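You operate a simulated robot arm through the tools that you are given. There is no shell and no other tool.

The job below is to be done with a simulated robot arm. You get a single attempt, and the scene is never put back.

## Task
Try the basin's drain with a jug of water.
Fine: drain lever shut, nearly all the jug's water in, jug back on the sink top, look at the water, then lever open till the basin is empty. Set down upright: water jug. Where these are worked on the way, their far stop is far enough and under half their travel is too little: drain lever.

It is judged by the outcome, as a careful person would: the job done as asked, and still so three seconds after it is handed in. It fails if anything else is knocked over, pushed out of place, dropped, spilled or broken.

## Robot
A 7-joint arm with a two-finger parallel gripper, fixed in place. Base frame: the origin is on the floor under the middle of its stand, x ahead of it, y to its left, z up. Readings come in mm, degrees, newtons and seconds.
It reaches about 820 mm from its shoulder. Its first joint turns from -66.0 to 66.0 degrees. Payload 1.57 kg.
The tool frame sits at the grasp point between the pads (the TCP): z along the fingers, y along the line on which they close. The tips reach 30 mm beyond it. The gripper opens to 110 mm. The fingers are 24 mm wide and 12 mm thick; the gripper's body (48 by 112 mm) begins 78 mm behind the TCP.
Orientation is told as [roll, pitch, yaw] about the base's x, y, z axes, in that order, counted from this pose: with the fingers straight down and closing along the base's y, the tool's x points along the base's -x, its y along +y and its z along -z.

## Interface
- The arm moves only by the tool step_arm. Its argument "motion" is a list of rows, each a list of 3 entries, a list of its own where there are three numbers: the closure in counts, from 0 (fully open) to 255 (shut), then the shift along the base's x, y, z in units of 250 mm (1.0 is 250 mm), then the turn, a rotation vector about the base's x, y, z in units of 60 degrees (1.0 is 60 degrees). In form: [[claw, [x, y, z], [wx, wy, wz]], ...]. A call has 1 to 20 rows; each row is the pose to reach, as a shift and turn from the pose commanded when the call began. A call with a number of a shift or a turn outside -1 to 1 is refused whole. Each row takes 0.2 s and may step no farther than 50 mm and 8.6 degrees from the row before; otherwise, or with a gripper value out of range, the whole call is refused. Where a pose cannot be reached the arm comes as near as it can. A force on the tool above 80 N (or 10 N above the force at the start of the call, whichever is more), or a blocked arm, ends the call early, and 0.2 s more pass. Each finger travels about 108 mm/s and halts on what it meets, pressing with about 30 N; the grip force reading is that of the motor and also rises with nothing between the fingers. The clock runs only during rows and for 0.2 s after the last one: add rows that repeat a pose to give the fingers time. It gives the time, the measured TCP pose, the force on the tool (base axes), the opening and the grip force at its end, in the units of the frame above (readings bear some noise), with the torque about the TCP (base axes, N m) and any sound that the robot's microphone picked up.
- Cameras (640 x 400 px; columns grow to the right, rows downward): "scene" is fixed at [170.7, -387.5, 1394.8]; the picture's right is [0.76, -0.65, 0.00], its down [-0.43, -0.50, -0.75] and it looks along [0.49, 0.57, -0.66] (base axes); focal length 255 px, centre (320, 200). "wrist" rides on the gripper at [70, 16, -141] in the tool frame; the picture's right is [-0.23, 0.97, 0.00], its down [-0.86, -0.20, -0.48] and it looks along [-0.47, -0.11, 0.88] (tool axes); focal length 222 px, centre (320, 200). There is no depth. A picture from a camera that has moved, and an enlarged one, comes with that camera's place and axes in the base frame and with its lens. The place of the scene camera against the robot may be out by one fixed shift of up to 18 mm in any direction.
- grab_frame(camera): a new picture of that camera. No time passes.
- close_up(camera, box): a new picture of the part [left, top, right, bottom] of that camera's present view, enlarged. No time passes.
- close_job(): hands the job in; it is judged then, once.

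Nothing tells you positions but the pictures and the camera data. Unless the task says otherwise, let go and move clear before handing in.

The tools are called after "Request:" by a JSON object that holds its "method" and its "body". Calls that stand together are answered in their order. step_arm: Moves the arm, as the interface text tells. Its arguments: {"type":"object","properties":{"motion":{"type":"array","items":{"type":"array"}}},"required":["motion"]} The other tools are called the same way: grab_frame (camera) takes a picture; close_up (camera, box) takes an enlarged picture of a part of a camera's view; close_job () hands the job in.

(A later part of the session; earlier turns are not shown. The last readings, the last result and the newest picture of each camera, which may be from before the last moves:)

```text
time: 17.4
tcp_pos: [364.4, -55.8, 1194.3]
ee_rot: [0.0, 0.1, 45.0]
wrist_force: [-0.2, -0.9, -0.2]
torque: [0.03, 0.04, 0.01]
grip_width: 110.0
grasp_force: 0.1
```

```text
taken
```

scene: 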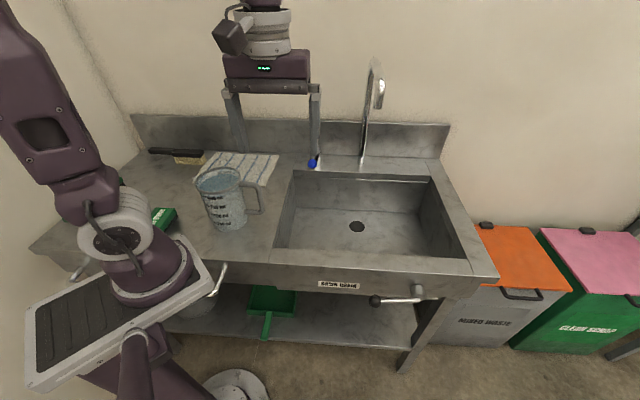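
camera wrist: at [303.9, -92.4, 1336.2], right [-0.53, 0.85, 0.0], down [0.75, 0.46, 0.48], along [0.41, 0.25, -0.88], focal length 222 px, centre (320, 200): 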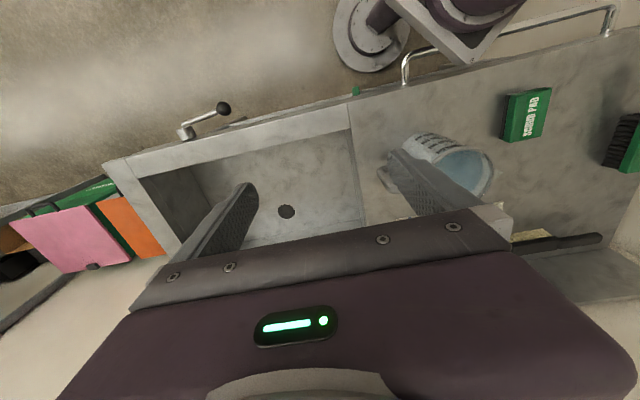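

This gives a good overview of the bench. I'll move a bit left so the jug is unobstructed between the fingers.

Request:
{"method": "step_arm", "body": {"motion": [[0, [-0.05, 0.14, 0.0], [0, 0, 0]], [0, [-0.1, 0.28, 0.0], [0, 0, 0]], [0, [-0.15, 0.42, 0.0], [0, 0, 0]], [0, [-0.2, 0.56, 0.0], [0, 0, 0]], [0, [-0.24, 0.68, 0.0], [0, 0, 0]]]}}

Request:
{"method": "grab_frame", "body": {"camera": "wrist"}}

Request:
{"method": "close_up", "body": {"camera": "wrist", "box": [270, 60, 430, 190]}}

Request:
{"method": "grab_frame", "body": {"camera": "scene"}}

```text
time: 18.6
tcp_pos: [306.0, 116.3, 1195.1]
ee_rot: [0.0, 0.0, 45.0]
wrist_force: [-0.8, -0.2, 0.3]
torque: [-0.01, -0.03, -0.03]
grip_width: 110.0
grasp_force: 0.2
```

```text
taken
camera wrist: at [244.0, 79.6, 1336.0], right [-0.53, 0.85, 0.0], down [0.75, 0.46, 0.48], along [0.41, 0.25, -0.88], focal length 222 px, centre (320, 200)
```

wrist: 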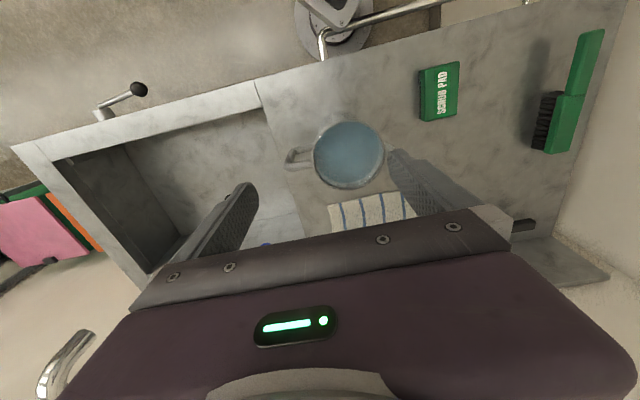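

```text
3.08 times, centred on (350, 125) of wrist
camera zoom: at [244.0, 79.6, 1336.0], right [-0.53, 0.85, 0.0], down [0.75, 0.46, 0.48], along [0.41, 0.25, -0.88], focal length 684 px, centre (228, 431)
```

zoom: 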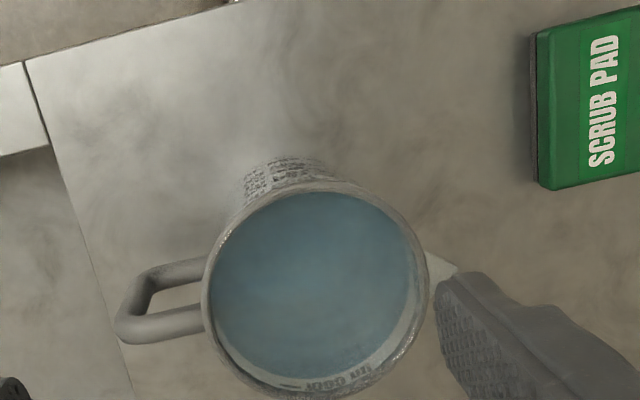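

```text
taken
```

scene: 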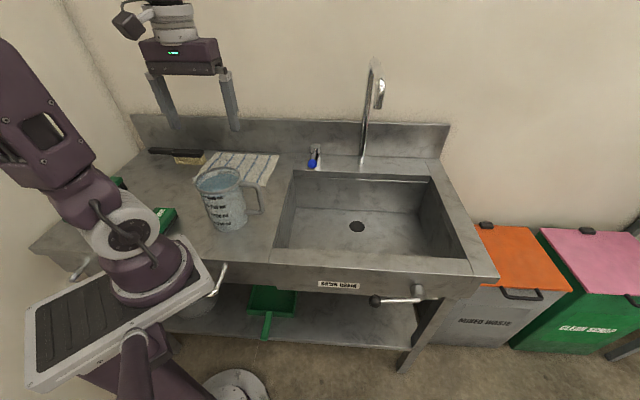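

The handle points straight toward the basin, and the jug centre is near (312,175) with its rim at z≈985 and about 118 mm across. A body grip from the left, opposite the handle and below the rim, looks the most secure. I'll turn the gripper in two stages to view that approach.

Request:
{"method": "step_arm", "body": {"motion": [[0, [-0.01, 0.03, 0.0], [0, 0, -0.125]], [0, [-0.03, 0.07, 0.0], [0, 0, -0.25]], [0, [-0.05, 0.11, 0.0], [0, 0, -0.375]], [0, [-0.07, 0.15, 0.0], [0, 0, -0.5]], [0, [-0.09, 0.19, 0.0], [0, 0, -0.625]], [0, [-0.1, 0.22, 0.0], [0, 0, -0.75]]]}}

Request:
{"method": "step_arm", "body": {"motion": [[0, [-0.01, 0.03, 0.0], [0, 0, -0.125]], [0, [-0.02, 0.06, 0.0], [0, 0, -0.25]], [0, [-0.03, 0.1, 0.0], [0, 0, -0.375]], [0, [-0.05, 0.14, 0.0], [0, 0, -0.5]], [0, [-0.06, 0.17, 0.0], [0, 0, -0.625]], [0, [-0.06, 0.2, 0.0], [0, 0, -0.75]]]}}

Request:
{"method": "grab_frame", "body": {"camera": "wrist"}}

Request:
{"method": "grab_frame", "body": {"camera": "scene"}}

```text
time: 20.0
tcp_pos: [280.3, 170.1, 1194.1]
ee_rot: [0.1, 0.1, -0.1]
wrist_force: [-0.8, 0.0, 1.0]
torque: [-0.02, 0.02, -0.01]
grip_width: 109.9
grasp_force: 0.0
```

```text
time: 21.4
tcp_pos: [265.7, 221.0, 1194.8]
ee_rot: [0.0, -0.1, -45.1]
wrist_force: [-0.3, 0.3, 0.8]
torque: [0.0, -0.01, 0.02]
grip_width: 110.0
grasp_force: 0.1
```

```text
taken
camera wrist: at [227.8, 283.1, 1336.3], right [0.85, 0.53, 0.0], down [0.46, -0.75, 0.48], along [0.25, -0.41, -0.88], focal length 222 px, centre (320, 200)
```

wrist: 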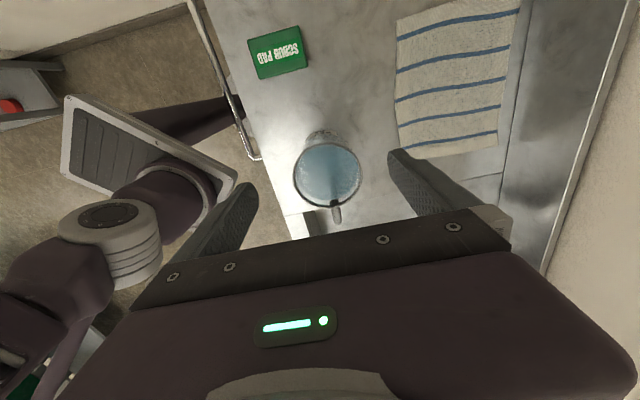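

```text
taken
```

scene: 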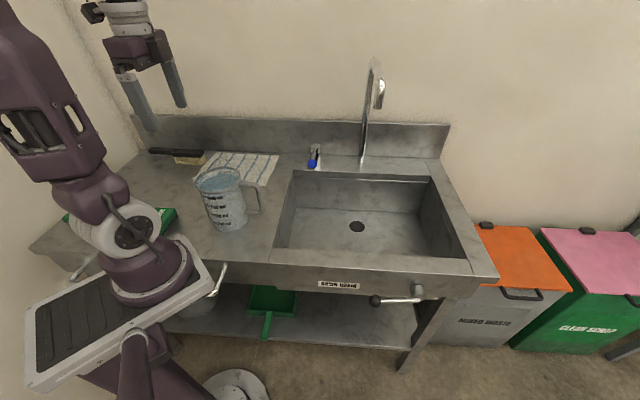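

I have a second viewpoint of the jug from this yaw. I'll zoom in for stereo measurement.

Request:
{"method": "close_up", "body": {"camera": "wrist", "box": [265, 115, 393, 235]}}

Request:
{"method": "close_up", "body": {"camera": "wrist", "box": [220, 0, 460, 150]}}

```text
3.33 times, centred on (329, 175) of wrist
camera zoom: at [227.8, 283.1, 1336.3], right [0.85, 0.53, 0.0], down [0.46, -0.75, 0.48], along [0.25, -0.41, -0.88], focal length 740 px, centre (290, 283)
```

zoom: 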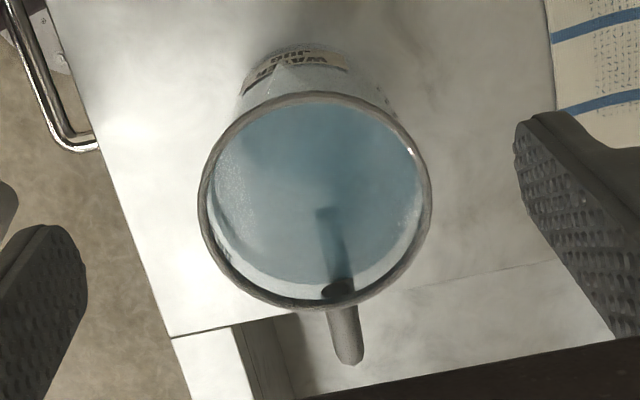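

```text
2.67 times, centred on (340, 75) of wrist
camera zoom: at [227.8, 283.1, 1336.3], right [0.85, 0.53, 0.0], down [0.46, -0.75, 0.48], along [0.25, -0.41, -0.88], focal length 592 px, centre (267, 533)
```

zoom: 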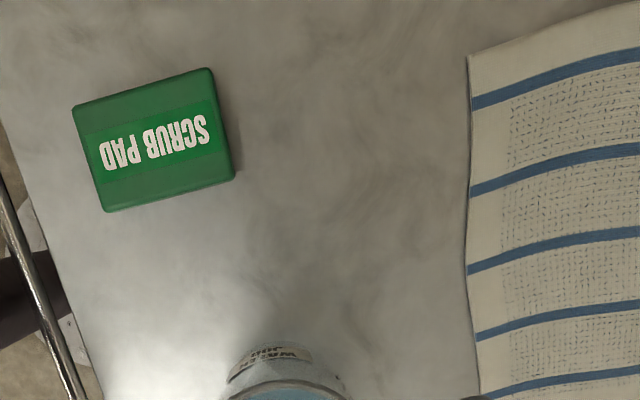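

The stereo measurements give sink top z≈867, jug axis at about (310,172), rim at z≈997 and handle bar near (375,106) spanning z≈897–990. First I'll try a deep handle grip from above, closing across the handle plane, with a tiny test lift. I'll move above the handle.

Request:
{"method": "step_arm", "body": {"motion": [[140, [0.07, -0.075, -0.06], [0, 0, 0]], [140, [0.145, -0.153, -0.12], [0, 0, 0]], [140, [0.22, -0.23, -0.2], [0, 0, 0]], [140, [0.3, -0.31, -0.28], [0, 0, 0]], [140, [0.37, -0.385, -0.36], [0, 0, 0]], [140, [0.436, -0.46, -0.42], [0, 0, 0]], [140, [0.436, -0.46, -0.42], [0, 0, 0]]]}}

Request:
{"method": "grab_frame", "body": {"camera": "wrist"}}

Request:
{"method": "close_up", "body": {"camera": "scene", "box": [160, 60, 340, 250]}}

```text
time: 23.0
tcp_pos: [373.3, 104.9, 1089.5]
ee_rot: [0.0, 0.0, -45.0]
wrist_force: [-0.1, -1.0, -0.3]
torque: [0.0, -0.02, 0.01]
grip_width: 49.6
grasp_force: 0.0
```

```text
taken
camera wrist: at [335.6, 167.6, 1230.9], right [0.85, 0.53, 0.0], down [0.46, -0.75, 0.48], along [0.25, -0.41, -0.88], focal length 222 px, centre (320, 200)
```

wrist: 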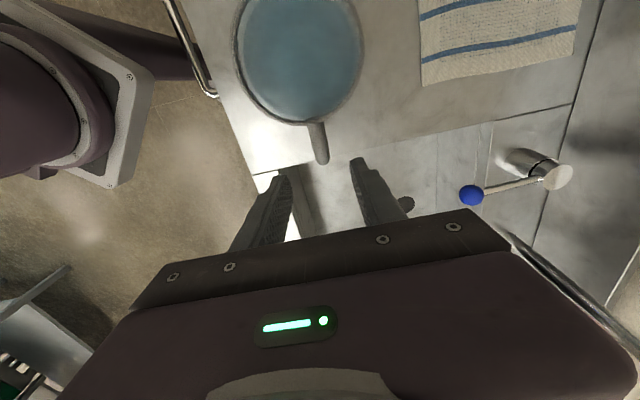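

```text
2.11 times, centred on (250, 155) of scene
camera zoom: at [170.7, -387.5, 1394.8], right [0.76, -0.65, 0.0], down [-0.43, -0.5, -0.75], along [0.49, 0.57, -0.66], focal length 537 px, centre (467, 295)
```

zoom: 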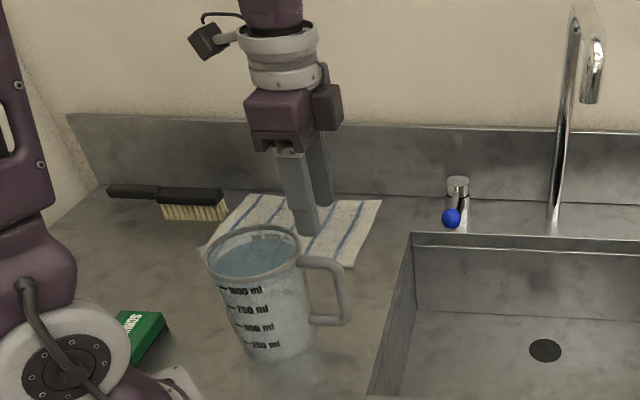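

The fingers are aligned over the handle with about 17 mm clearance on each side. I'll descend straight so the pads cover the vertical bar.

Request:
{"method": "step_arm", "body": {"motion": [[140, [0.002, -0.002, -0.12], [0, 0, 0]], [140, [0.003, -0.003, -0.24], [0, 0, 0]], [140, [0.004, -0.004, -0.36], [0, 0, 0]], [140, [0.004, -0.004, -0.46], [0, 0, 0]], [140, [0.004, -0.004, -0.56], [0, 0, 0]], [140, [0.004, -0.004, -0.62], [0, 0, 0]], [140, [0.004, -0.004, -0.62], [0, 0, 0]]]}}

Request:
{"method": "grab_frame", "body": {"camera": "wrist"}}

Request:
{"method": "close_up", "body": {"camera": "scene", "box": [160, 110, 320, 250]}}

```text
time: 24.6
tcp_pos: [376.1, 103.4, 935.7]
ee_rot: [0.0, 0.1, -45.0]
wrist_force: [-0.4, -0.1, -0.3]
torque: [0.02, 0.0, 0.03]
grip_width: 49.6
grasp_force: 0.0
```

```text
taken
camera wrist: at [338.7, 166.8, 1076.8], right [0.85, 0.53, 0.0], down [0.46, -0.75, 0.48], along [0.25, -0.41, -0.88], focal length 222 px, centre (320, 200)
```

wrist: 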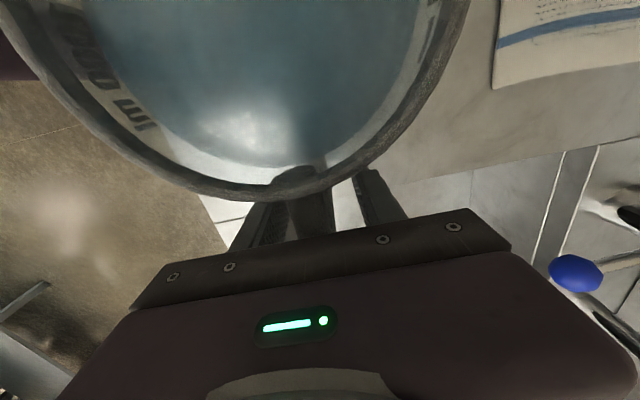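

```text
2.86 times, centred on (240, 180) of scene
camera zoom: at [170.7, -387.5, 1394.8], right [0.76, -0.65, 0.0], down [-0.43, -0.5, -0.75], along [0.49, 0.57, -0.66], focal length 728 px, centre (549, 257)
```

zoom: 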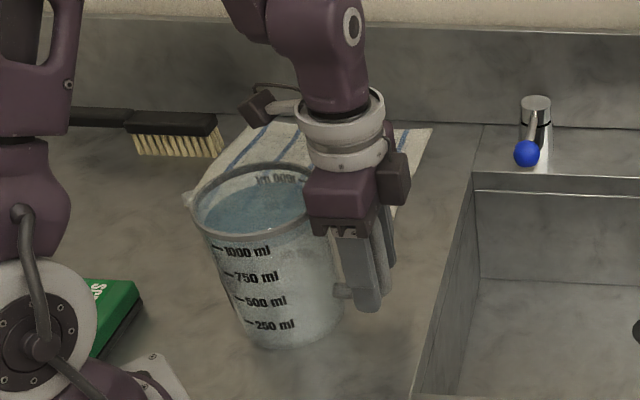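

No contact, and the pads straddle the bar. I'll close on the handle.

Request:
{"method": "step_arm", "body": {"motion": [[255, [0, 0, -0.012], [0, 0, 0]], [255, [0, 0, -0.012], [0, 0, 0]], [255, [0, 0, -0.012], [0, 0, 0]], [255, [0, 0, -0.012], [0, 0, 0]], [255, [0, 0, -0.012], [0, 0, 0]]]}}

Request:
{"method": "grab_frame", "body": {"camera": "wrist"}}

Request:
{"method": "close_up", "body": {"camera": "scene", "box": [160, 110, 320, 250]}}

```text
time: 25.8
tcp_pos: [377.7, 104.5, 931.8]
ee_rot: [0.0, 0.0, -45.0]
wrist_force: [1.1, -3.4, 19.5]
torque: [-0.06, 0.68, 0.16]
grip_width: 16.1
grasp_force: 30.7
```

```text
taken
camera wrist: at [338.4, 166.9, 1074.0], right [0.85, 0.53, 0.0], down [0.46, -0.75, 0.48], along [0.25, -0.41, -0.88], focal length 222 px, centre (320, 200)
```

wrist: 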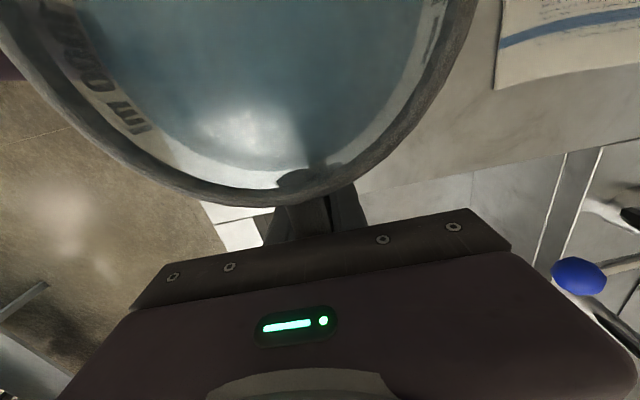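

```text
2.86 times, centred on (240, 180) of scene
camera zoom: at [170.5, -387.7, 1394.8], right [0.76, -0.65, 0.0], down [-0.43, -0.5, -0.75], along [0.49, 0.57, -0.66], focal length 728 px, centre (549, 257)
```

zoom: 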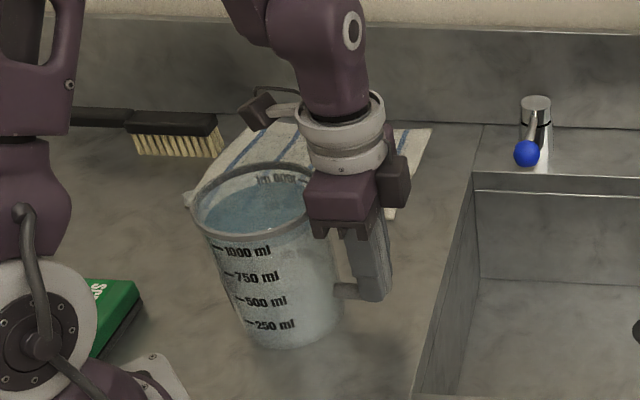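

The handle is gripped at 16.1 mm width and about 31 N. I'll do a tiny test lift and check for tilt or slip.

Request:
{"method": "step_arm", "body": {"motion": [[255, [0, 0, 0.012], [0, 0, 0]], [255, [0, 0, 0.024], [0, 0, 0]], [255, [0, 0, 0.036], [0, 0, 0]], [255, [0, 0, 0.036], [0, 0, 0]]]}}

Request:
{"method": "close_up", "body": {"camera": "scene", "box": [160, 110, 320, 250]}}

Request:
{"method": "grab_frame", "body": {"camera": "wrist"}}

```text
time: 26.8
tcp_pos: [375.3, 103.5, 940.7]
ee_rot: [0.1, 0.0, -45.0]
wrist_force: [-0.7, -0.1, -10.1]
torque: [-0.46, -0.48, -0.02]
grip_width: 15.6
grasp_force: 29.9
```

```text
2.86 times, centred on (240, 180) of scene
camera zoom: at [170.8, -387.5, 1394.8], right [0.76, -0.65, 0.0], down [-0.43, -0.5, -0.75], along [0.49, 0.57, -0.66], focal length 728 px, centre (549, 257)
```

zoom: 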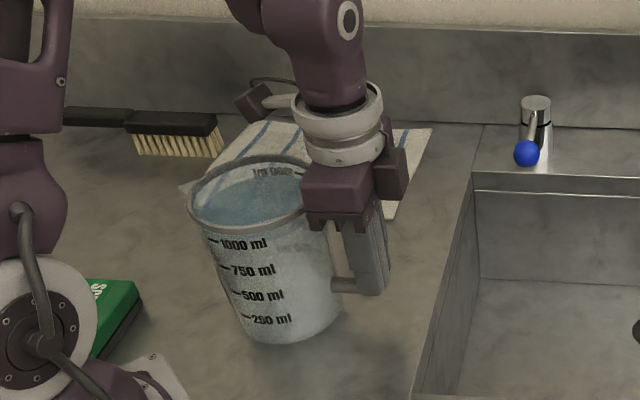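

```text
taken
camera wrist: at [337.6, 166.8, 1082.5], right [0.85, 0.53, 0.0], down [0.46, -0.75, 0.48], along [0.25, -0.41, -0.88], focal length 222 px, centre (320, 200)
```

wrist: 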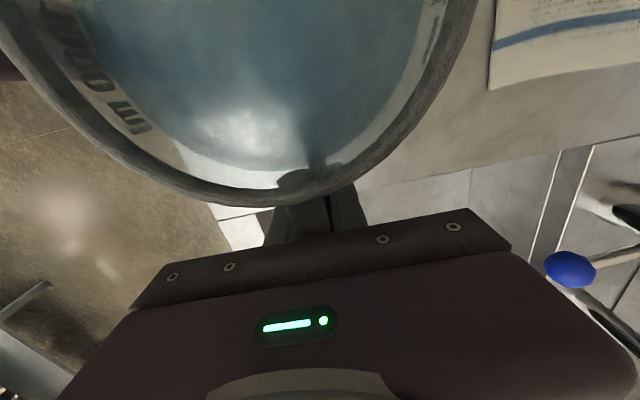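

The force shows about 10 N carried and the jug looks nearly level. I'll lift another 10 mm to see whether it comes fully clear without rotating.

Request:
{"method": "step_arm", "body": {"motion": [[255, [0, 0, 0.012], [0, 0, 0]], [255, [0, 0, 0.024], [0, 0, 0]], [255, [0, 0, 0.036], [0, 0, 0]], [255, [0, 0, 0.036], [0, 0, 0]], [255, [0, 0, 0.036], [0, 0, 0]]]}}

Request:
{"method": "close_up", "body": {"camera": "scene", "box": [180, 150, 280, 240]}}

Request:
{"method": "grab_frame", "body": {"camera": "wrist"}}

```text
time: 28.0
tcp_pos: [375.7, 104.6, 949.6]
ee_rot: [0.0, 0.0, -45.0]
wrist_force: [-0.1, 0.3, -11.1]
torque: [-0.49, -0.5, -0.01]
grip_width: 16.0
grasp_force: 29.7
```

```text
4.44 times, centred on (230, 195) of scene
camera zoom: at [170.8, -387.5, 1394.8], right [0.76, -0.65, 0.0], down [-0.43, -0.5, -0.75], along [0.49, 0.57, -0.66], focal length 1133 px, centre (720, 222)
```

zoom: 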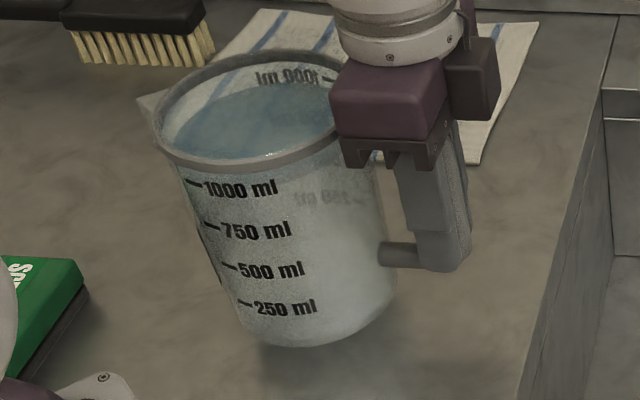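

```text
taken
camera wrist: at [337.6, 166.6, 1091.9], right [0.85, 0.53, 0.0], down [0.46, -0.75, 0.48], along [0.25, -0.41, -0.88], focal length 222 px, centre (320, 200)
```

wrist: 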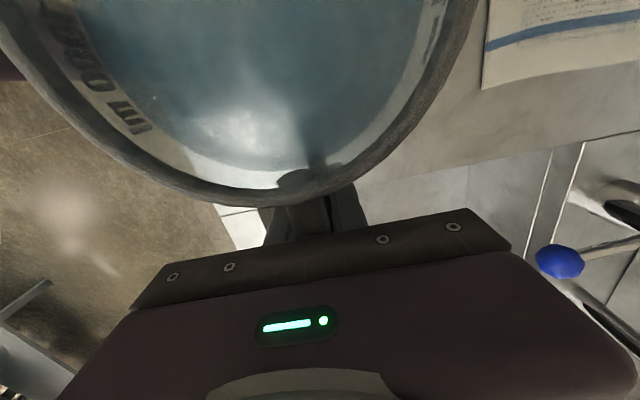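

The jug is fully lifted at about 11 N, is level, and there is no slip in the grip. I'll raise it a bit more and carry it slowly over the basin.

Request:
{"method": "step_arm", "body": {"motion": [[255, [0, 0, 0.06], [0, 0, 0]], [255, [0, 0, 0.13], [0, 0, 0]], [255, [0, 0, 0.2], [0, 0, 0]], [255, [0.02, -0.013, 0.24], [0, 0, 0]], [255, [0.06, -0.038, 0.26], [0, 0, 0]], [255, [0.12, -0.077, 0.26], [0, 0, 0]], [255, [0.2, -0.128, 0.26], [0, 0, 0]], [255, [0.28, -0.18, 0.26], [0, 0, 0]], [255, [0.36, -0.231, 0.26], [0, 0, 0]], [255, [0.44, -0.283, 0.26], [0, 0, 0]], [255, [0.5, -0.321, 0.26], [0, 0, 0]], [255, [0.54, -0.347, 0.26], [0, 0, 0]], [255, [0.56, -0.36, 0.26], [0, 0, 0]], [255, [0.56, -0.36, 0.26], [0, 0, 0]]]}}

Request:
{"method": "grab_frame", "body": {"camera": "scene"}}

Request:
{"method": "grab_frame", "body": {"camera": "wrist"}}

```text
time: 31.0
tcp_pos: [515.5, 15.0, 1013.0]
ee_rot: [-0.1, 0.0, -44.9]
wrist_force: [0.6, 0.1, -10.7]
torque: [-0.48, -0.44, 0.0]
grip_width: 15.9
grasp_force: 30.0
```

```text
taken
```

scene: 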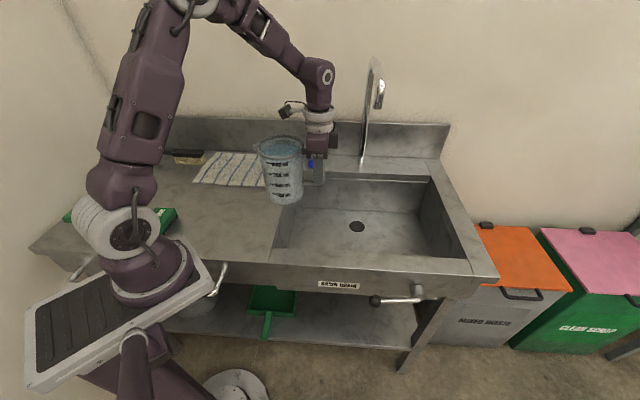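

```text
taken
camera wrist: at [478.0, 77.1, 1155.8], right [0.85, 0.53, 0.0], down [0.46, -0.75, 0.48], along [0.25, -0.41, -0.88], focal length 222 px, centre (320, 200)
```

wrist: 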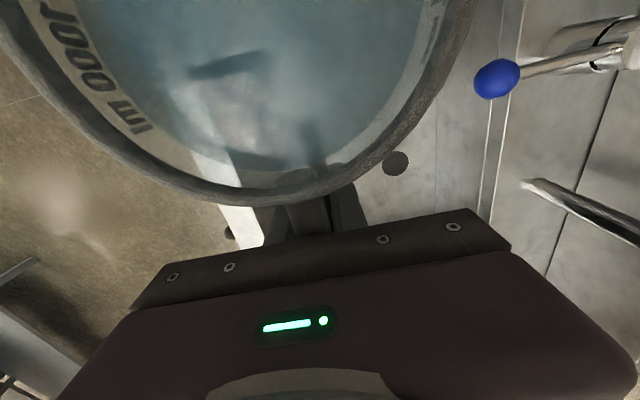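

The jug rides level. I'll continue to mid-basin.

Request:
{"method": "step_arm", "body": {"motion": [[255, [0.05, -0.032, 0], [0, 0, 0]], [255, [0.12, -0.077, 0], [0, 0, 0]], [255, [0.2, -0.13, 0], [0, 0, 0]], [255, [0.28, -0.18, 0], [0, 0, 0]], [255, [0.35, -0.226, 0], [0, 0, 0]], [255, [0.39, -0.252, 0], [0, 0, 0]], [255, [0.4, -0.258, 0], [0, 0, 0]], [255, [0.4, -0.258, 0], [0, 0, 0]]]}}

Request:
{"method": "grab_frame", "body": {"camera": "scene"}}

Request:
{"method": "grab_frame", "body": {"camera": "wrist"}}

```text
time: 32.8
tcp_pos: [616.6, -49.9, 1014.1]
ee_rot: [0.0, 0.0, -45.0]
wrist_force: [-0.5, 0.1, -11.5]
torque: [-0.45, -0.5, -0.02]
grip_width: 16.0
grasp_force: 30.5
```

```text
taken
```

scene: 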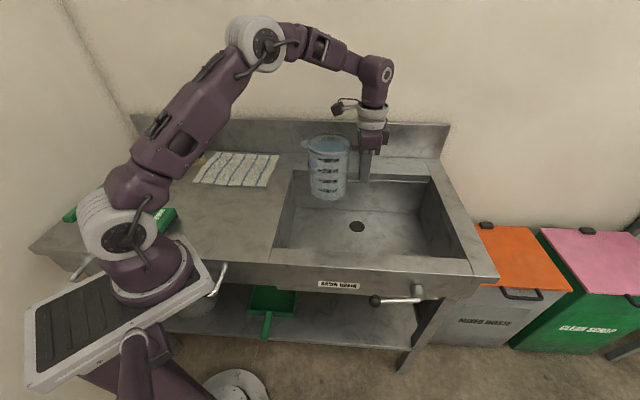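

```text
taken
camera wrist: at [578.6, 12.0, 1155.9], right [0.85, 0.53, 0.0], down [0.46, -0.75, 0.48], along [0.25, -0.41, -0.88], focal length 222 px, centre (320, 200)
```

wrist: 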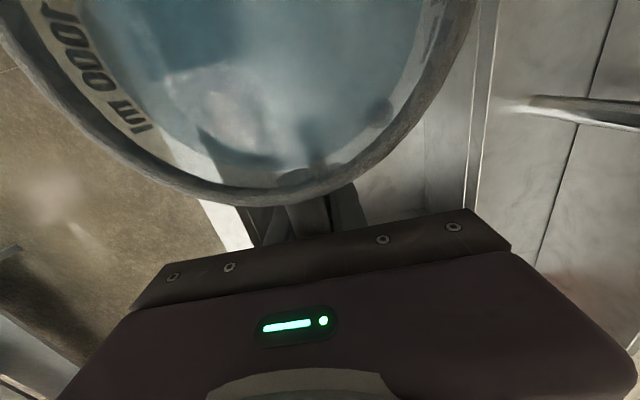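

The jug is above the middle of the basin with its spout facing left, opposite the handle. I'll start a slow small tilt of about 18° as a test pour, to check whether the basin holds water.

Request:
{"method": "step_arm", "body": {"motion": [[255, [0, 0, -0.02], [-0.035, -0.035, 0]], [255, [0, 0, -0.04], [-0.071, -0.071, 0]], [255, [0, 0, -0.06], [-0.106, -0.106, 0]], [255, [0, 0, -0.08], [-0.141, -0.141, 0]], [255, [0, 0, -0.1], [-0.165, -0.165, 0]], [255, [0, 0, -0.12], [-0.189, -0.189, 0]], [255, [0, 0, -0.12], [-0.2, -0.2, 0]], [255, [0, 0, -0.12], [-0.212, -0.212, 0]], [255, [0, 0, -0.12], [-0.212, -0.212, 0]]]}}

Request:
{"method": "grab_frame", "body": {"camera": "scene"}}

Request:
{"method": "close_up", "body": {"camera": "scene", "box": [260, 110, 460, 260]}}

```text
time: 34.8
tcp_pos: [615.3, -49.8, 983.2]
ee_rot: [0.1, -18.0, -44.9]
wrist_force: [0.0, 0.4, -10.4]
torque: [-0.42, -0.42, 0.01]
grip_width: 16.0
grasp_force: 29.0
```

```text
taken
```

scene: 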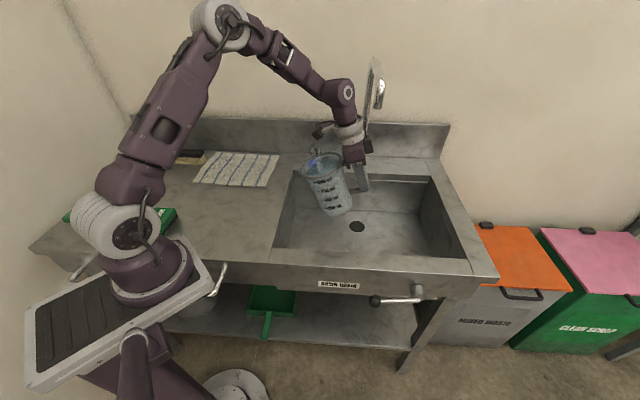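

```text
2.67 times, centred on (360, 185) of scene
camera zoom: at [170.8, -387.5, 1394.8], right [0.76, -0.65, 0.0], down [-0.43, -0.5, -0.75], along [0.49, 0.57, -0.66], focal length 680 px, centre (213, 240)
```

zoom: 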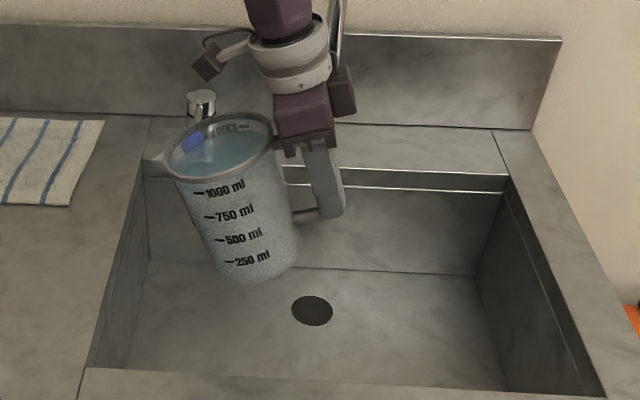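

Not pouring yet, and the basin is dry. I'll shift 30 mm right for margin from the basin's left edge, then tilt a bit more.

Request:
{"method": "step_arm", "body": {"motion": [[255, [0.04, -0.04, 0], [0, 0, 0]], [255, [0.085, -0.085, 0], [0, 0, 0]], [255, [0.085, -0.085, 0], [-0.024, -0.024, 0]], [255, [0.085, -0.085, 0], [-0.047, -0.047, 0]], [255, [0.085, -0.085, 0], [-0.071, -0.071, 0]], [255, [0.085, -0.085, 0], [-0.071, -0.071, 0]]]}}

Request:
{"method": "close_up", "body": {"camera": "scene", "box": [260, 110, 460, 260]}}

Request:
{"method": "grab_frame", "body": {"camera": "wrist"}}

```text
time: 36.2
tcp_pos: [636.3, -73.2, 984.6]
ee_rot: [0.0, -24.0, -45.0]
wrist_force: [0.1, -0.3, -10.5]
torque: [-0.37, -0.33, 0.0]
grip_width: 16.1
grasp_force: 30.2
```

```text
2.67 times, centred on (360, 185) of scene
camera zoom: at [170.9, -387.5, 1394.7], right [0.76, -0.65, 0.0], down [-0.43, -0.5, -0.75], along [0.49, 0.57, -0.66], focal length 680 px, centre (213, 240)
```

zoom: 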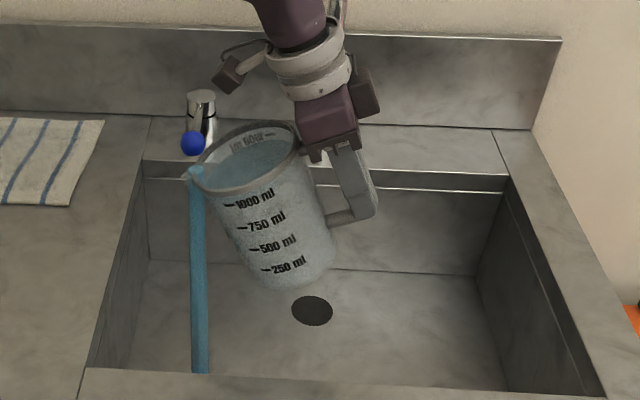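

```text
taken
camera wrist: at [562.7, 27.0, 1085.4], right [0.84, 0.54, 0.09], down [0.27, -0.56, 0.79], along [0.48, -0.63, -0.61], focal length 222 px, centre (320, 200)
```

wrist: 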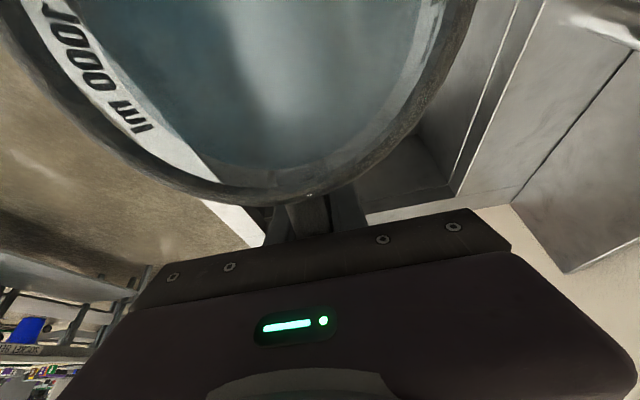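

Water streams from the spout straight down into the basin. I'll tilt back to stop and see whether that water stays.

Request:
{"method": "step_arm", "body": {"motion": [[255, [0, 0, 0], [0.06, 0.06, 0]], [255, [0, 0, 0], [0.12, 0.12, 0]], [255, [0, 0, 0], [0.14, 0.14, 0]]]}}

Request:
{"method": "close_up", "body": {"camera": "scene", "box": [260, 110, 460, 260]}}

Request:
{"method": "close_up", "body": {"camera": "scene", "box": [300, 200, 400, 260]}}

```text
time: 37.0
tcp_pos: [637.5, -70.8, 983.1]
ee_rot: [0.0, -12.1, -45.0]
wrist_force: [-0.3, 0.2, -10.4]
torque: [-0.39, -0.42, -0.01]
grip_width: 16.1
grasp_force: 29.6
```

```text
2.67 times, centred on (360, 185) of scene
camera zoom: at [170.9, -387.5, 1394.7], right [0.76, -0.65, 0.0], down [-0.43, -0.5, -0.75], along [0.49, 0.57, -0.66], focal length 680 px, centre (213, 240)
```

zoom: 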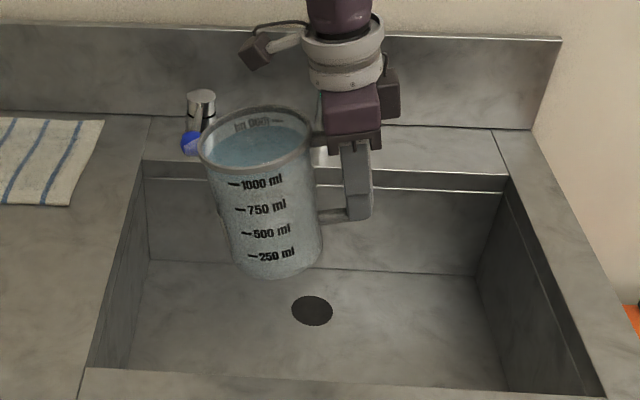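

```text
6.40 times, centred on (350, 230) of scene
camera zoom: at [170.9, -387.5, 1394.7], right [0.76, -0.65, 0.0], down [-0.43, -0.5, -0.75], along [0.49, 0.57, -0.66], focal length 1632 px, centre (128, 8)
```

zoom: 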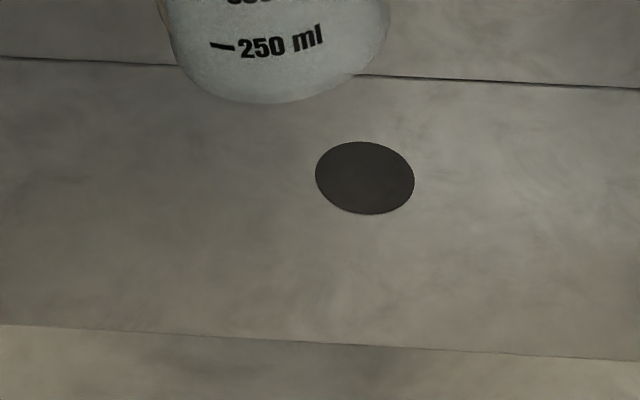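

The basin floor looks dry, so either the film is too thin to see or it drained. I'll compare the drain close-up carefully with the earlier one.

Request:
{"method": "close_up", "body": {"camera": "scene", "box": [335, 210, 381, 239]}}

Request:
{"method": "close_up", "body": {"camera": "scene", "box": [290, 215, 350, 255]}}

Request:
{"method": "close_up", "body": {"camera": "scene", "box": [310, 140, 390, 220]}}

Request:
{"method": "grab_frame", "body": {"camera": "wrist"}}

```text
13.79 times, centred on (358, 224) of scene
camera zoom: at [170.9, -387.5, 1394.7], right [0.76, -0.65, 0.0], down [-0.43, -0.5, -0.75], along [0.49, 0.57, -0.66], focal length 3517 px, centre (-204, -138)
```

zoom: 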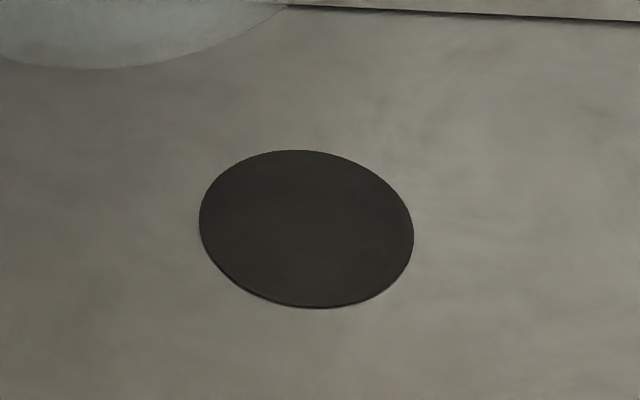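

```text
10.00 times, centred on (320, 235) of scene
camera zoom: at [170.9, -387.5, 1394.7], right [0.76, -0.65, 0.0], down [-0.43, -0.5, -0.75], along [0.49, 0.57, -0.66], focal length 2550 px, centre (320, -150)
```

zoom: 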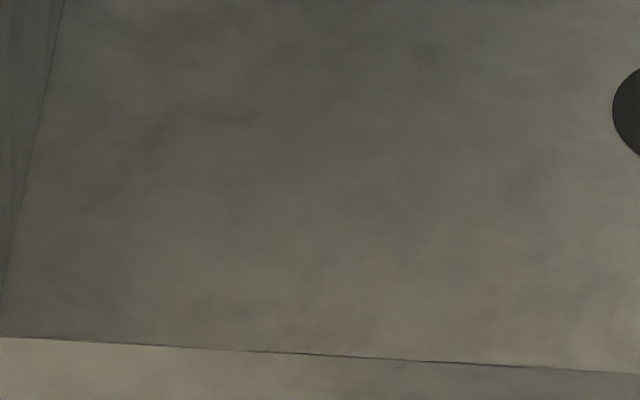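

```text
5.00 times, centred on (350, 180) of scene
camera zoom: at [170.9, -387.5, 1394.7], right [0.76, -0.65, 0.0], down [-0.43, -0.5, -0.75], along [0.49, 0.57, -0.66], focal length 1275 px, centre (170, 300)
```

zoom: 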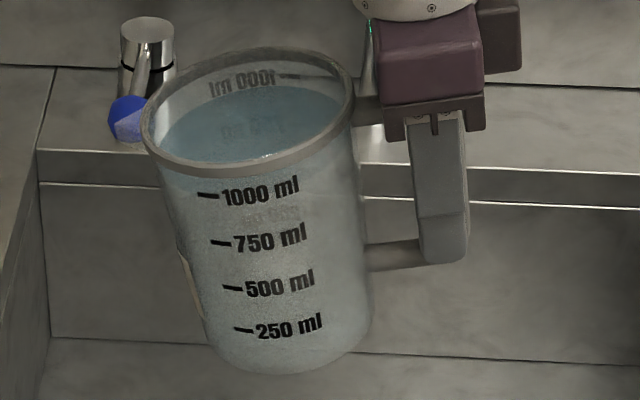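

```text
taken
camera wrist: at [579.0, 10.7, 1107.7], right [0.85, 0.53, 0.05], down [0.38, -0.66, 0.65], along [0.37, -0.53, -0.76], focal length 222 px, centre (320, 200)
```

wrist: 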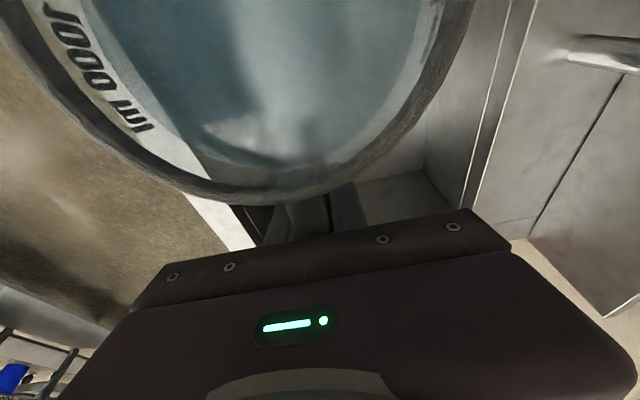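

Inconclusive. I'll do another small pour and watch for a puddle while it runs.

Request:
{"method": "step_arm", "body": {"motion": [[255, [0, 0, 0], [-0.06, -0.06, 0]], [255, [0, 0, 0], [-0.12, -0.12, 0]], [255, [0, 0, 0], [-0.15, -0.15, 0]], [255, [0, 0, 0], [-0.16, -0.16, 0]], [255, [0, 0, 0], [-0.165, -0.165, 0]]]}}

Request:
{"method": "close_up", "body": {"camera": "scene", "box": [260, 110, 460, 260]}}

Request:
{"method": "close_up", "body": {"camera": "scene", "box": [300, 200, 400, 260]}}

```text
time: 38.2
tcp_pos: [636.9, -71.1, 983.6]
ee_rot: [0.1, -26.1, -45.0]
wrist_force: [-0.8, -0.4, -10.2]
torque: [-0.31, -0.32, 0.03]
grip_width: 16.4
grasp_force: 30.4
```

```text
2.67 times, centred on (360, 185) of scene
camera zoom: at [170.9, -387.5, 1394.7], right [0.76, -0.65, 0.0], down [-0.43, -0.5, -0.75], along [0.49, 0.57, -0.66], focal length 680 px, centre (213, 240)
```

zoom: 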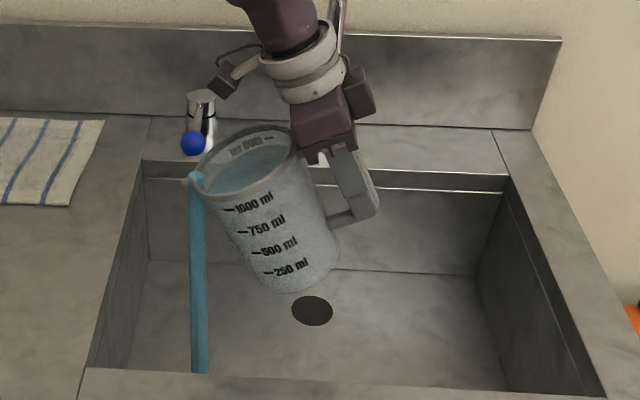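

```text
6.40 times, centred on (350, 230) of scene
camera zoom: at [170.9, -387.5, 1394.7], right [0.76, -0.65, 0.0], down [-0.43, -0.5, -0.75], along [0.49, 0.57, -0.66], focal length 1632 px, centre (128, 8)
```

zoom: 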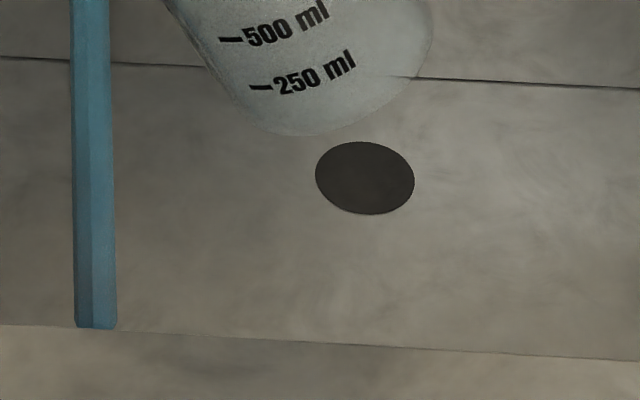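

Still no pool visible. I'll stop pouring and assess.

Request:
{"method": "step_arm", "body": {"motion": [[255, [0, 0, 0], [0.06, 0.06, 0]], [255, [0, 0, 0], [0.12, 0.12, 0]], [255, [0, 0, 0], [0.16, 0.16, 0]]]}}

Request:
{"method": "close_up", "body": {"camera": "scene", "box": [260, 170, 480, 290]}}

Request:
{"method": "close_up", "body": {"camera": "scene", "box": [335, 210, 381, 239]}}

Request:
{"method": "close_up", "body": {"camera": "scene", "box": [310, 140, 390, 220]}}

```text
time: 39.0
tcp_pos: [636.1, -70.8, 982.6]
ee_rot: [0.0, -12.5, -45.0]
wrist_force: [-0.5, 0.3, -10.2]
torque: [-0.47, -0.39, 0.01]
grip_width: 16.0
grasp_force: 29.7
```

```text
2.91 times, centred on (370, 230) of scene
camera zoom: at [170.9, -387.5, 1394.7], right [0.76, -0.65, 0.0], down [-0.43, -0.5, -0.75], along [0.49, 0.57, -0.66], focal length 742 px, centre (174, 113)
```

zoom: 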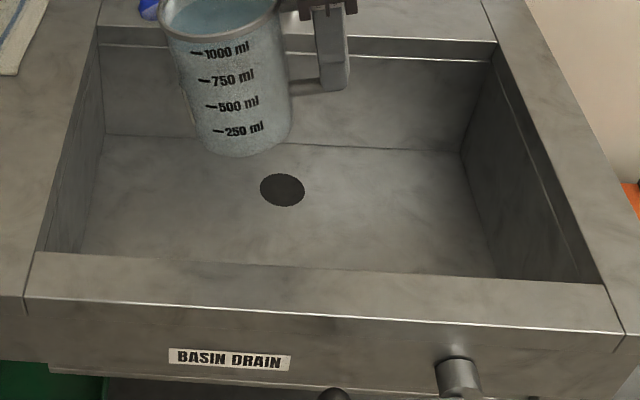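

```text
13.79 times, centred on (358, 224) of scene
camera zoom: at [170.9, -387.5, 1394.7], right [0.76, -0.65, 0.0], down [-0.43, -0.5, -0.75], along [0.49, 0.57, -0.66], focal length 3517 px, centre (-204, -138)
```

zoom: 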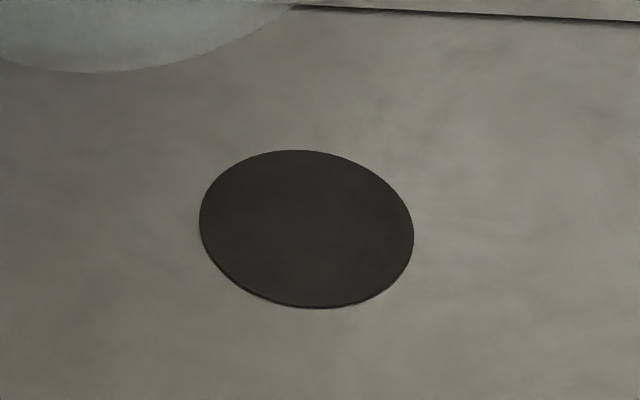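

```text
5.00 times, centred on (350, 180) of scene
camera zoom: at [170.9, -387.5, 1394.7], right [0.76, -0.65, 0.0], down [-0.43, -0.5, -0.75], along [0.49, 0.57, -0.66], focal length 1275 px, centre (170, 300)
```

zoom: 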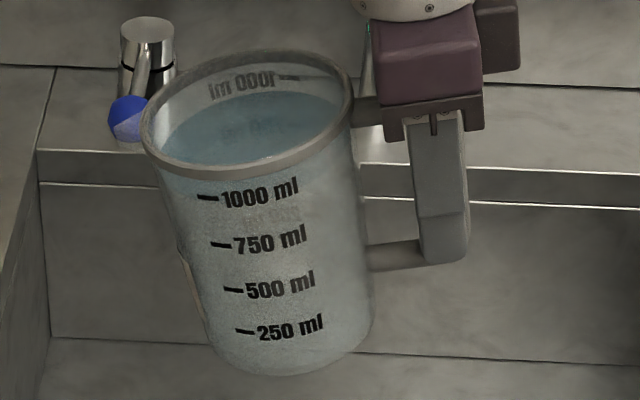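

Only about 60 ml has left the jug, a film of roughly 0.4 mm, so it may be too thin to draw. One more modest pour should settle it.

Request:
{"method": "step_arm", "body": {"motion": [[255, [0, 0, 0], [-0.08, -0.08, 0]], [255, [0, 0, 0], [-0.15, -0.15, 0]], [255, [0, 0, 0], [-0.18, -0.18, 0]], [255, [0, 0, 0], [-0.185, -0.185, 0]], [255, [0, 0, 0], [-0.185, -0.185, 0]]]}}

Request:
{"method": "close_up", "body": {"camera": "scene", "box": [260, 170, 480, 290]}}

Request:
{"method": "close_up", "body": {"camera": "scene", "box": [300, 200, 400, 260]}}

```text
time: 40.2
tcp_pos: [636.8, -71.8, 984.2]
ee_rot: [0.0, -28.3, -44.9]
wrist_force: [-0.1, -0.1, -9.5]
torque: [-0.32, -0.31, 0.02]
grip_width: 15.9
grasp_force: 29.7
```

```text
2.91 times, centred on (370, 230) of scene
camera zoom: at [170.9, -387.5, 1394.7], right [0.76, -0.65, 0.0], down [-0.43, -0.5, -0.75], along [0.49, 0.57, -0.66], focal length 742 px, centre (174, 113)
```

zoom: 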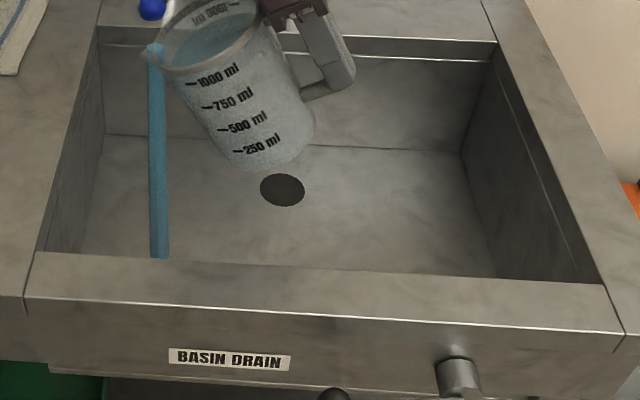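

```text
6.40 times, centred on (350, 230) of scene
camera zoom: at [170.9, -387.5, 1394.7], right [0.76, -0.65, 0.0], down [-0.43, -0.5, -0.75], along [0.49, 0.57, -0.66], focal length 1632 px, centre (128, 8)
```

zoom: 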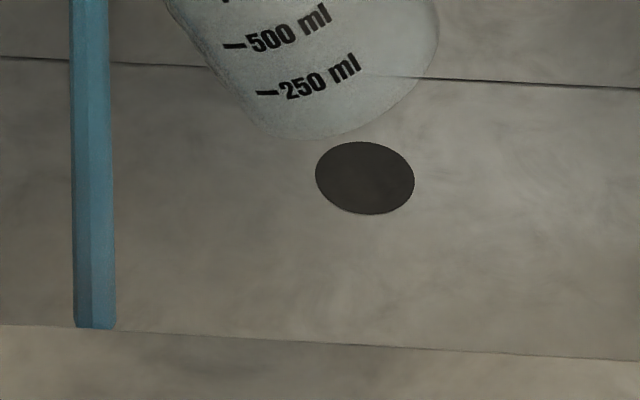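

Still nothing is pooling. I'll stop and bring the jug upright.

Request:
{"method": "step_arm", "body": {"motion": [[255, [0, 0, 0], [0.08, 0.08, 0]], [255, [0, 0, 0], [0.16, 0.16, 0]], [255, [0, 0, 0], [0.22, 0.22, 0]], [255, [0, 0, 0.03], [0.27, 0.27, 0]], [255, [0, 0, 0.06], [0.31, 0.31, 0]], [255, [0, 0, 0.1], [0.333, 0.333, 0]], [255, [0, 0, 0.12], [0.333, 0.333, 0]]]}}

Request:
{"method": "close_up", "body": {"camera": "scene", "box": [260, 170, 480, 290]}}

Request:
{"method": "close_up", "body": {"camera": "scene", "box": [310, 120, 410, 200]}}

Request:
{"method": "close_up", "body": {"camera": "scene", "box": [335, 210, 381, 239]}}

```text
time: 41.8
tcp_pos: [636.6, -71.8, 1013.5]
ee_rot: [0.1, 0.1, -45.0]
wrist_force: [0.1, 0.5, -9.3]
torque: [-0.4, -0.45, -0.04]
grip_width: 15.9
grasp_force: 29.8
```

```text
2.91 times, centred on (370, 230) of scene
camera zoom: at [170.8, -387.5, 1394.8], right [0.76, -0.65, 0.0], down [-0.43, -0.5, -0.75], along [0.49, 0.57, -0.66], focal length 742 px, centre (174, 113)
```

zoom: 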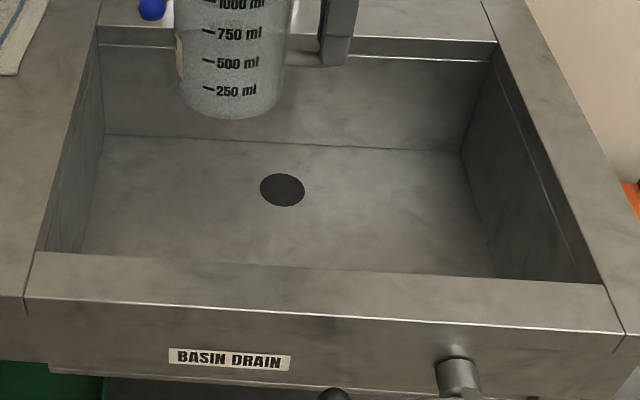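

```text
5.00 times, centred on (360, 160) of scene
camera zoom: at [170.8, -387.5, 1394.8], right [0.76, -0.65, 0.0], down [-0.43, -0.5, -0.75], along [0.49, 0.57, -0.66], focal length 1275 px, centre (120, 400)
```

zoom: 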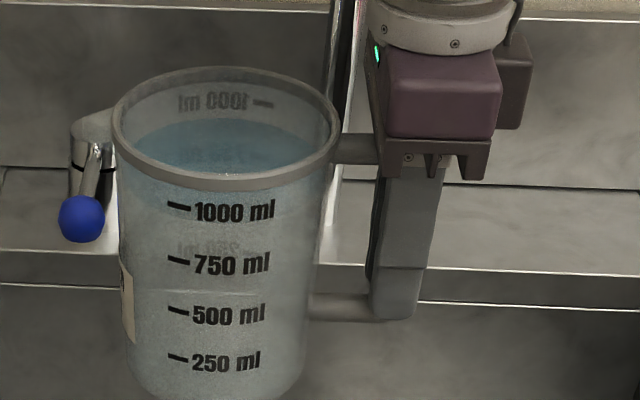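

```text
13.79 times, centred on (358, 224) of scene
camera zoom: at [170.8, -387.5, 1394.8], right [0.76, -0.65, 0.0], down [-0.43, -0.5, -0.75], along [0.49, 0.57, -0.66], focal length 3517 px, centre (-204, -138)
```

zoom: 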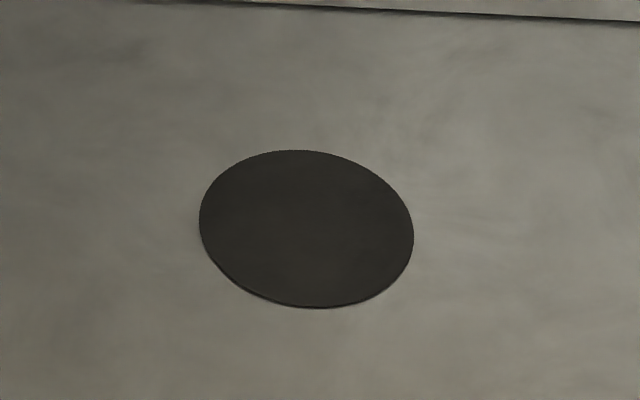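

The drain view is identical to the dry one after about 100 ml, so lever-left looks open and the shut position must be the other stop. I'll carry the jug back to its spot before changing the lever.

Request:
{"method": "step_arm", "body": {"motion": [[255, [-0.05, 0.034, 0], [0, 0, 0]], [255, [-0.12, 0.081, 0], [0, 0, 0]], [255, [-0.21, 0.142, 0], [0, 0, 0]], [255, [-0.3, 0.202, 0], [0, 0, 0]], [255, [-0.4, 0.27, 0], [0, 0, 0]], [255, [-0.5, 0.337, 0], [0, 0, 0]], [255, [-0.6, 0.405, 0], [0, 0, 0]], [255, [-0.7, 0.472, 0], [0, 0, 0]], [255, [-0.8, 0.54, 0], [0, 0, 0]], [255, [-0.88, 0.594, 0], [0, 0, 0]], [255, [-0.95, 0.64, 0], [0, 0, 0]], [255, [-0.99, 0.668, 0], [0, 0, 0]], [255, [-1.0, 0.675, 0], [0, 0, 0]], [255, [-1.0, 0.675, 0], [0, 0, 0]]]}}

Request:
{"method": "grab_frame", "body": {"camera": "scene"}}

```text
time: 44.8
tcp_pos: [385.6, 96.4, 1013.2]
ee_rot: [-0.1, 0.0, -45.0]
wrist_force: [0.5, -0.8, -10.6]
torque: [-0.42, -0.44, -0.05]
grip_width: 16.1
grasp_force: 29.2
```

```text
taken
```

scene: 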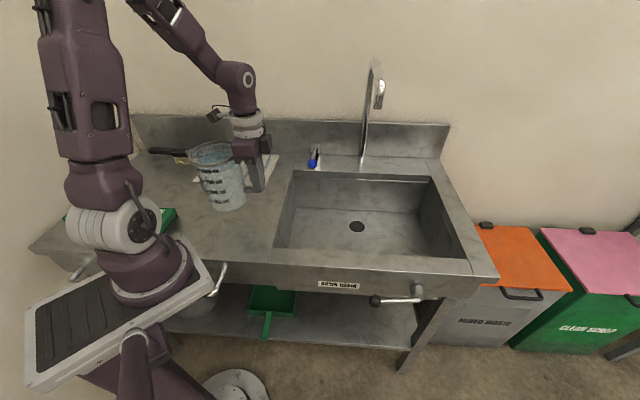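

I'll move over the original spot and lower gently.

Request:
{"method": "step_arm", "body": {"motion": [[255, [-0.02, 0.015, -0.03], [0, 0, 0]], [255, [-0.04, 0.03, -0.09], [0, 0, 0]], [255, [-0.04, 0.03, -0.16], [0, 0, 0]], [255, [-0.04, 0.03, -0.22], [0, 0, 0]], [255, [-0.04, 0.03, -0.26], [0, 0, 0]], [255, [-0.04, 0.03, -0.28], [0, 0, 0]], [255, [-0.04, 0.03, -0.295], [0, 0, 0]], [255, [-0.04, 0.03, -0.305], [0, 0, 0]], [255, [-0.04, 0.03, -0.312], [0, 0, 0]]]}}

Request:
{"method": "close_up", "body": {"camera": "scene", "box": [180, 130, 280, 230]}}

```text
time: 46.8
tcp_pos: [378.2, 104.1, 936.1]
ee_rot: [-0.1, -0.1, -45.0]
wrist_force: [0.6, -2.6, 3.9]
torque: [0.77, 0.92, 0.23]
grip_width: 15.8
grasp_force: 30.4
```

```text
4.00 times, centred on (230, 180) of scene
camera zoom: at [170.6, -387.6, 1394.7], right [0.76, -0.65, 0.0], down [-0.43, -0.5, -0.75], along [0.49, 0.57, -0.66], focal length 1020 px, centre (680, 280)
```

zoom: 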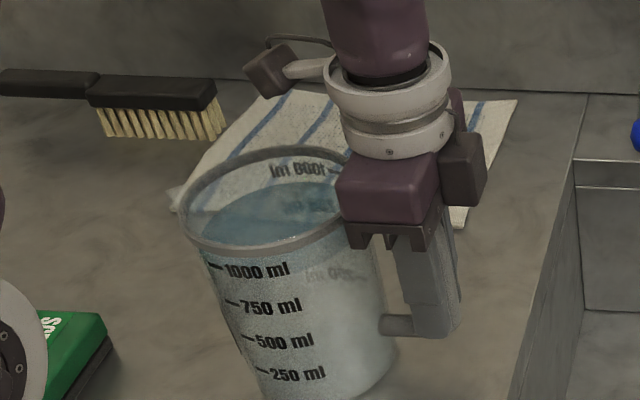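

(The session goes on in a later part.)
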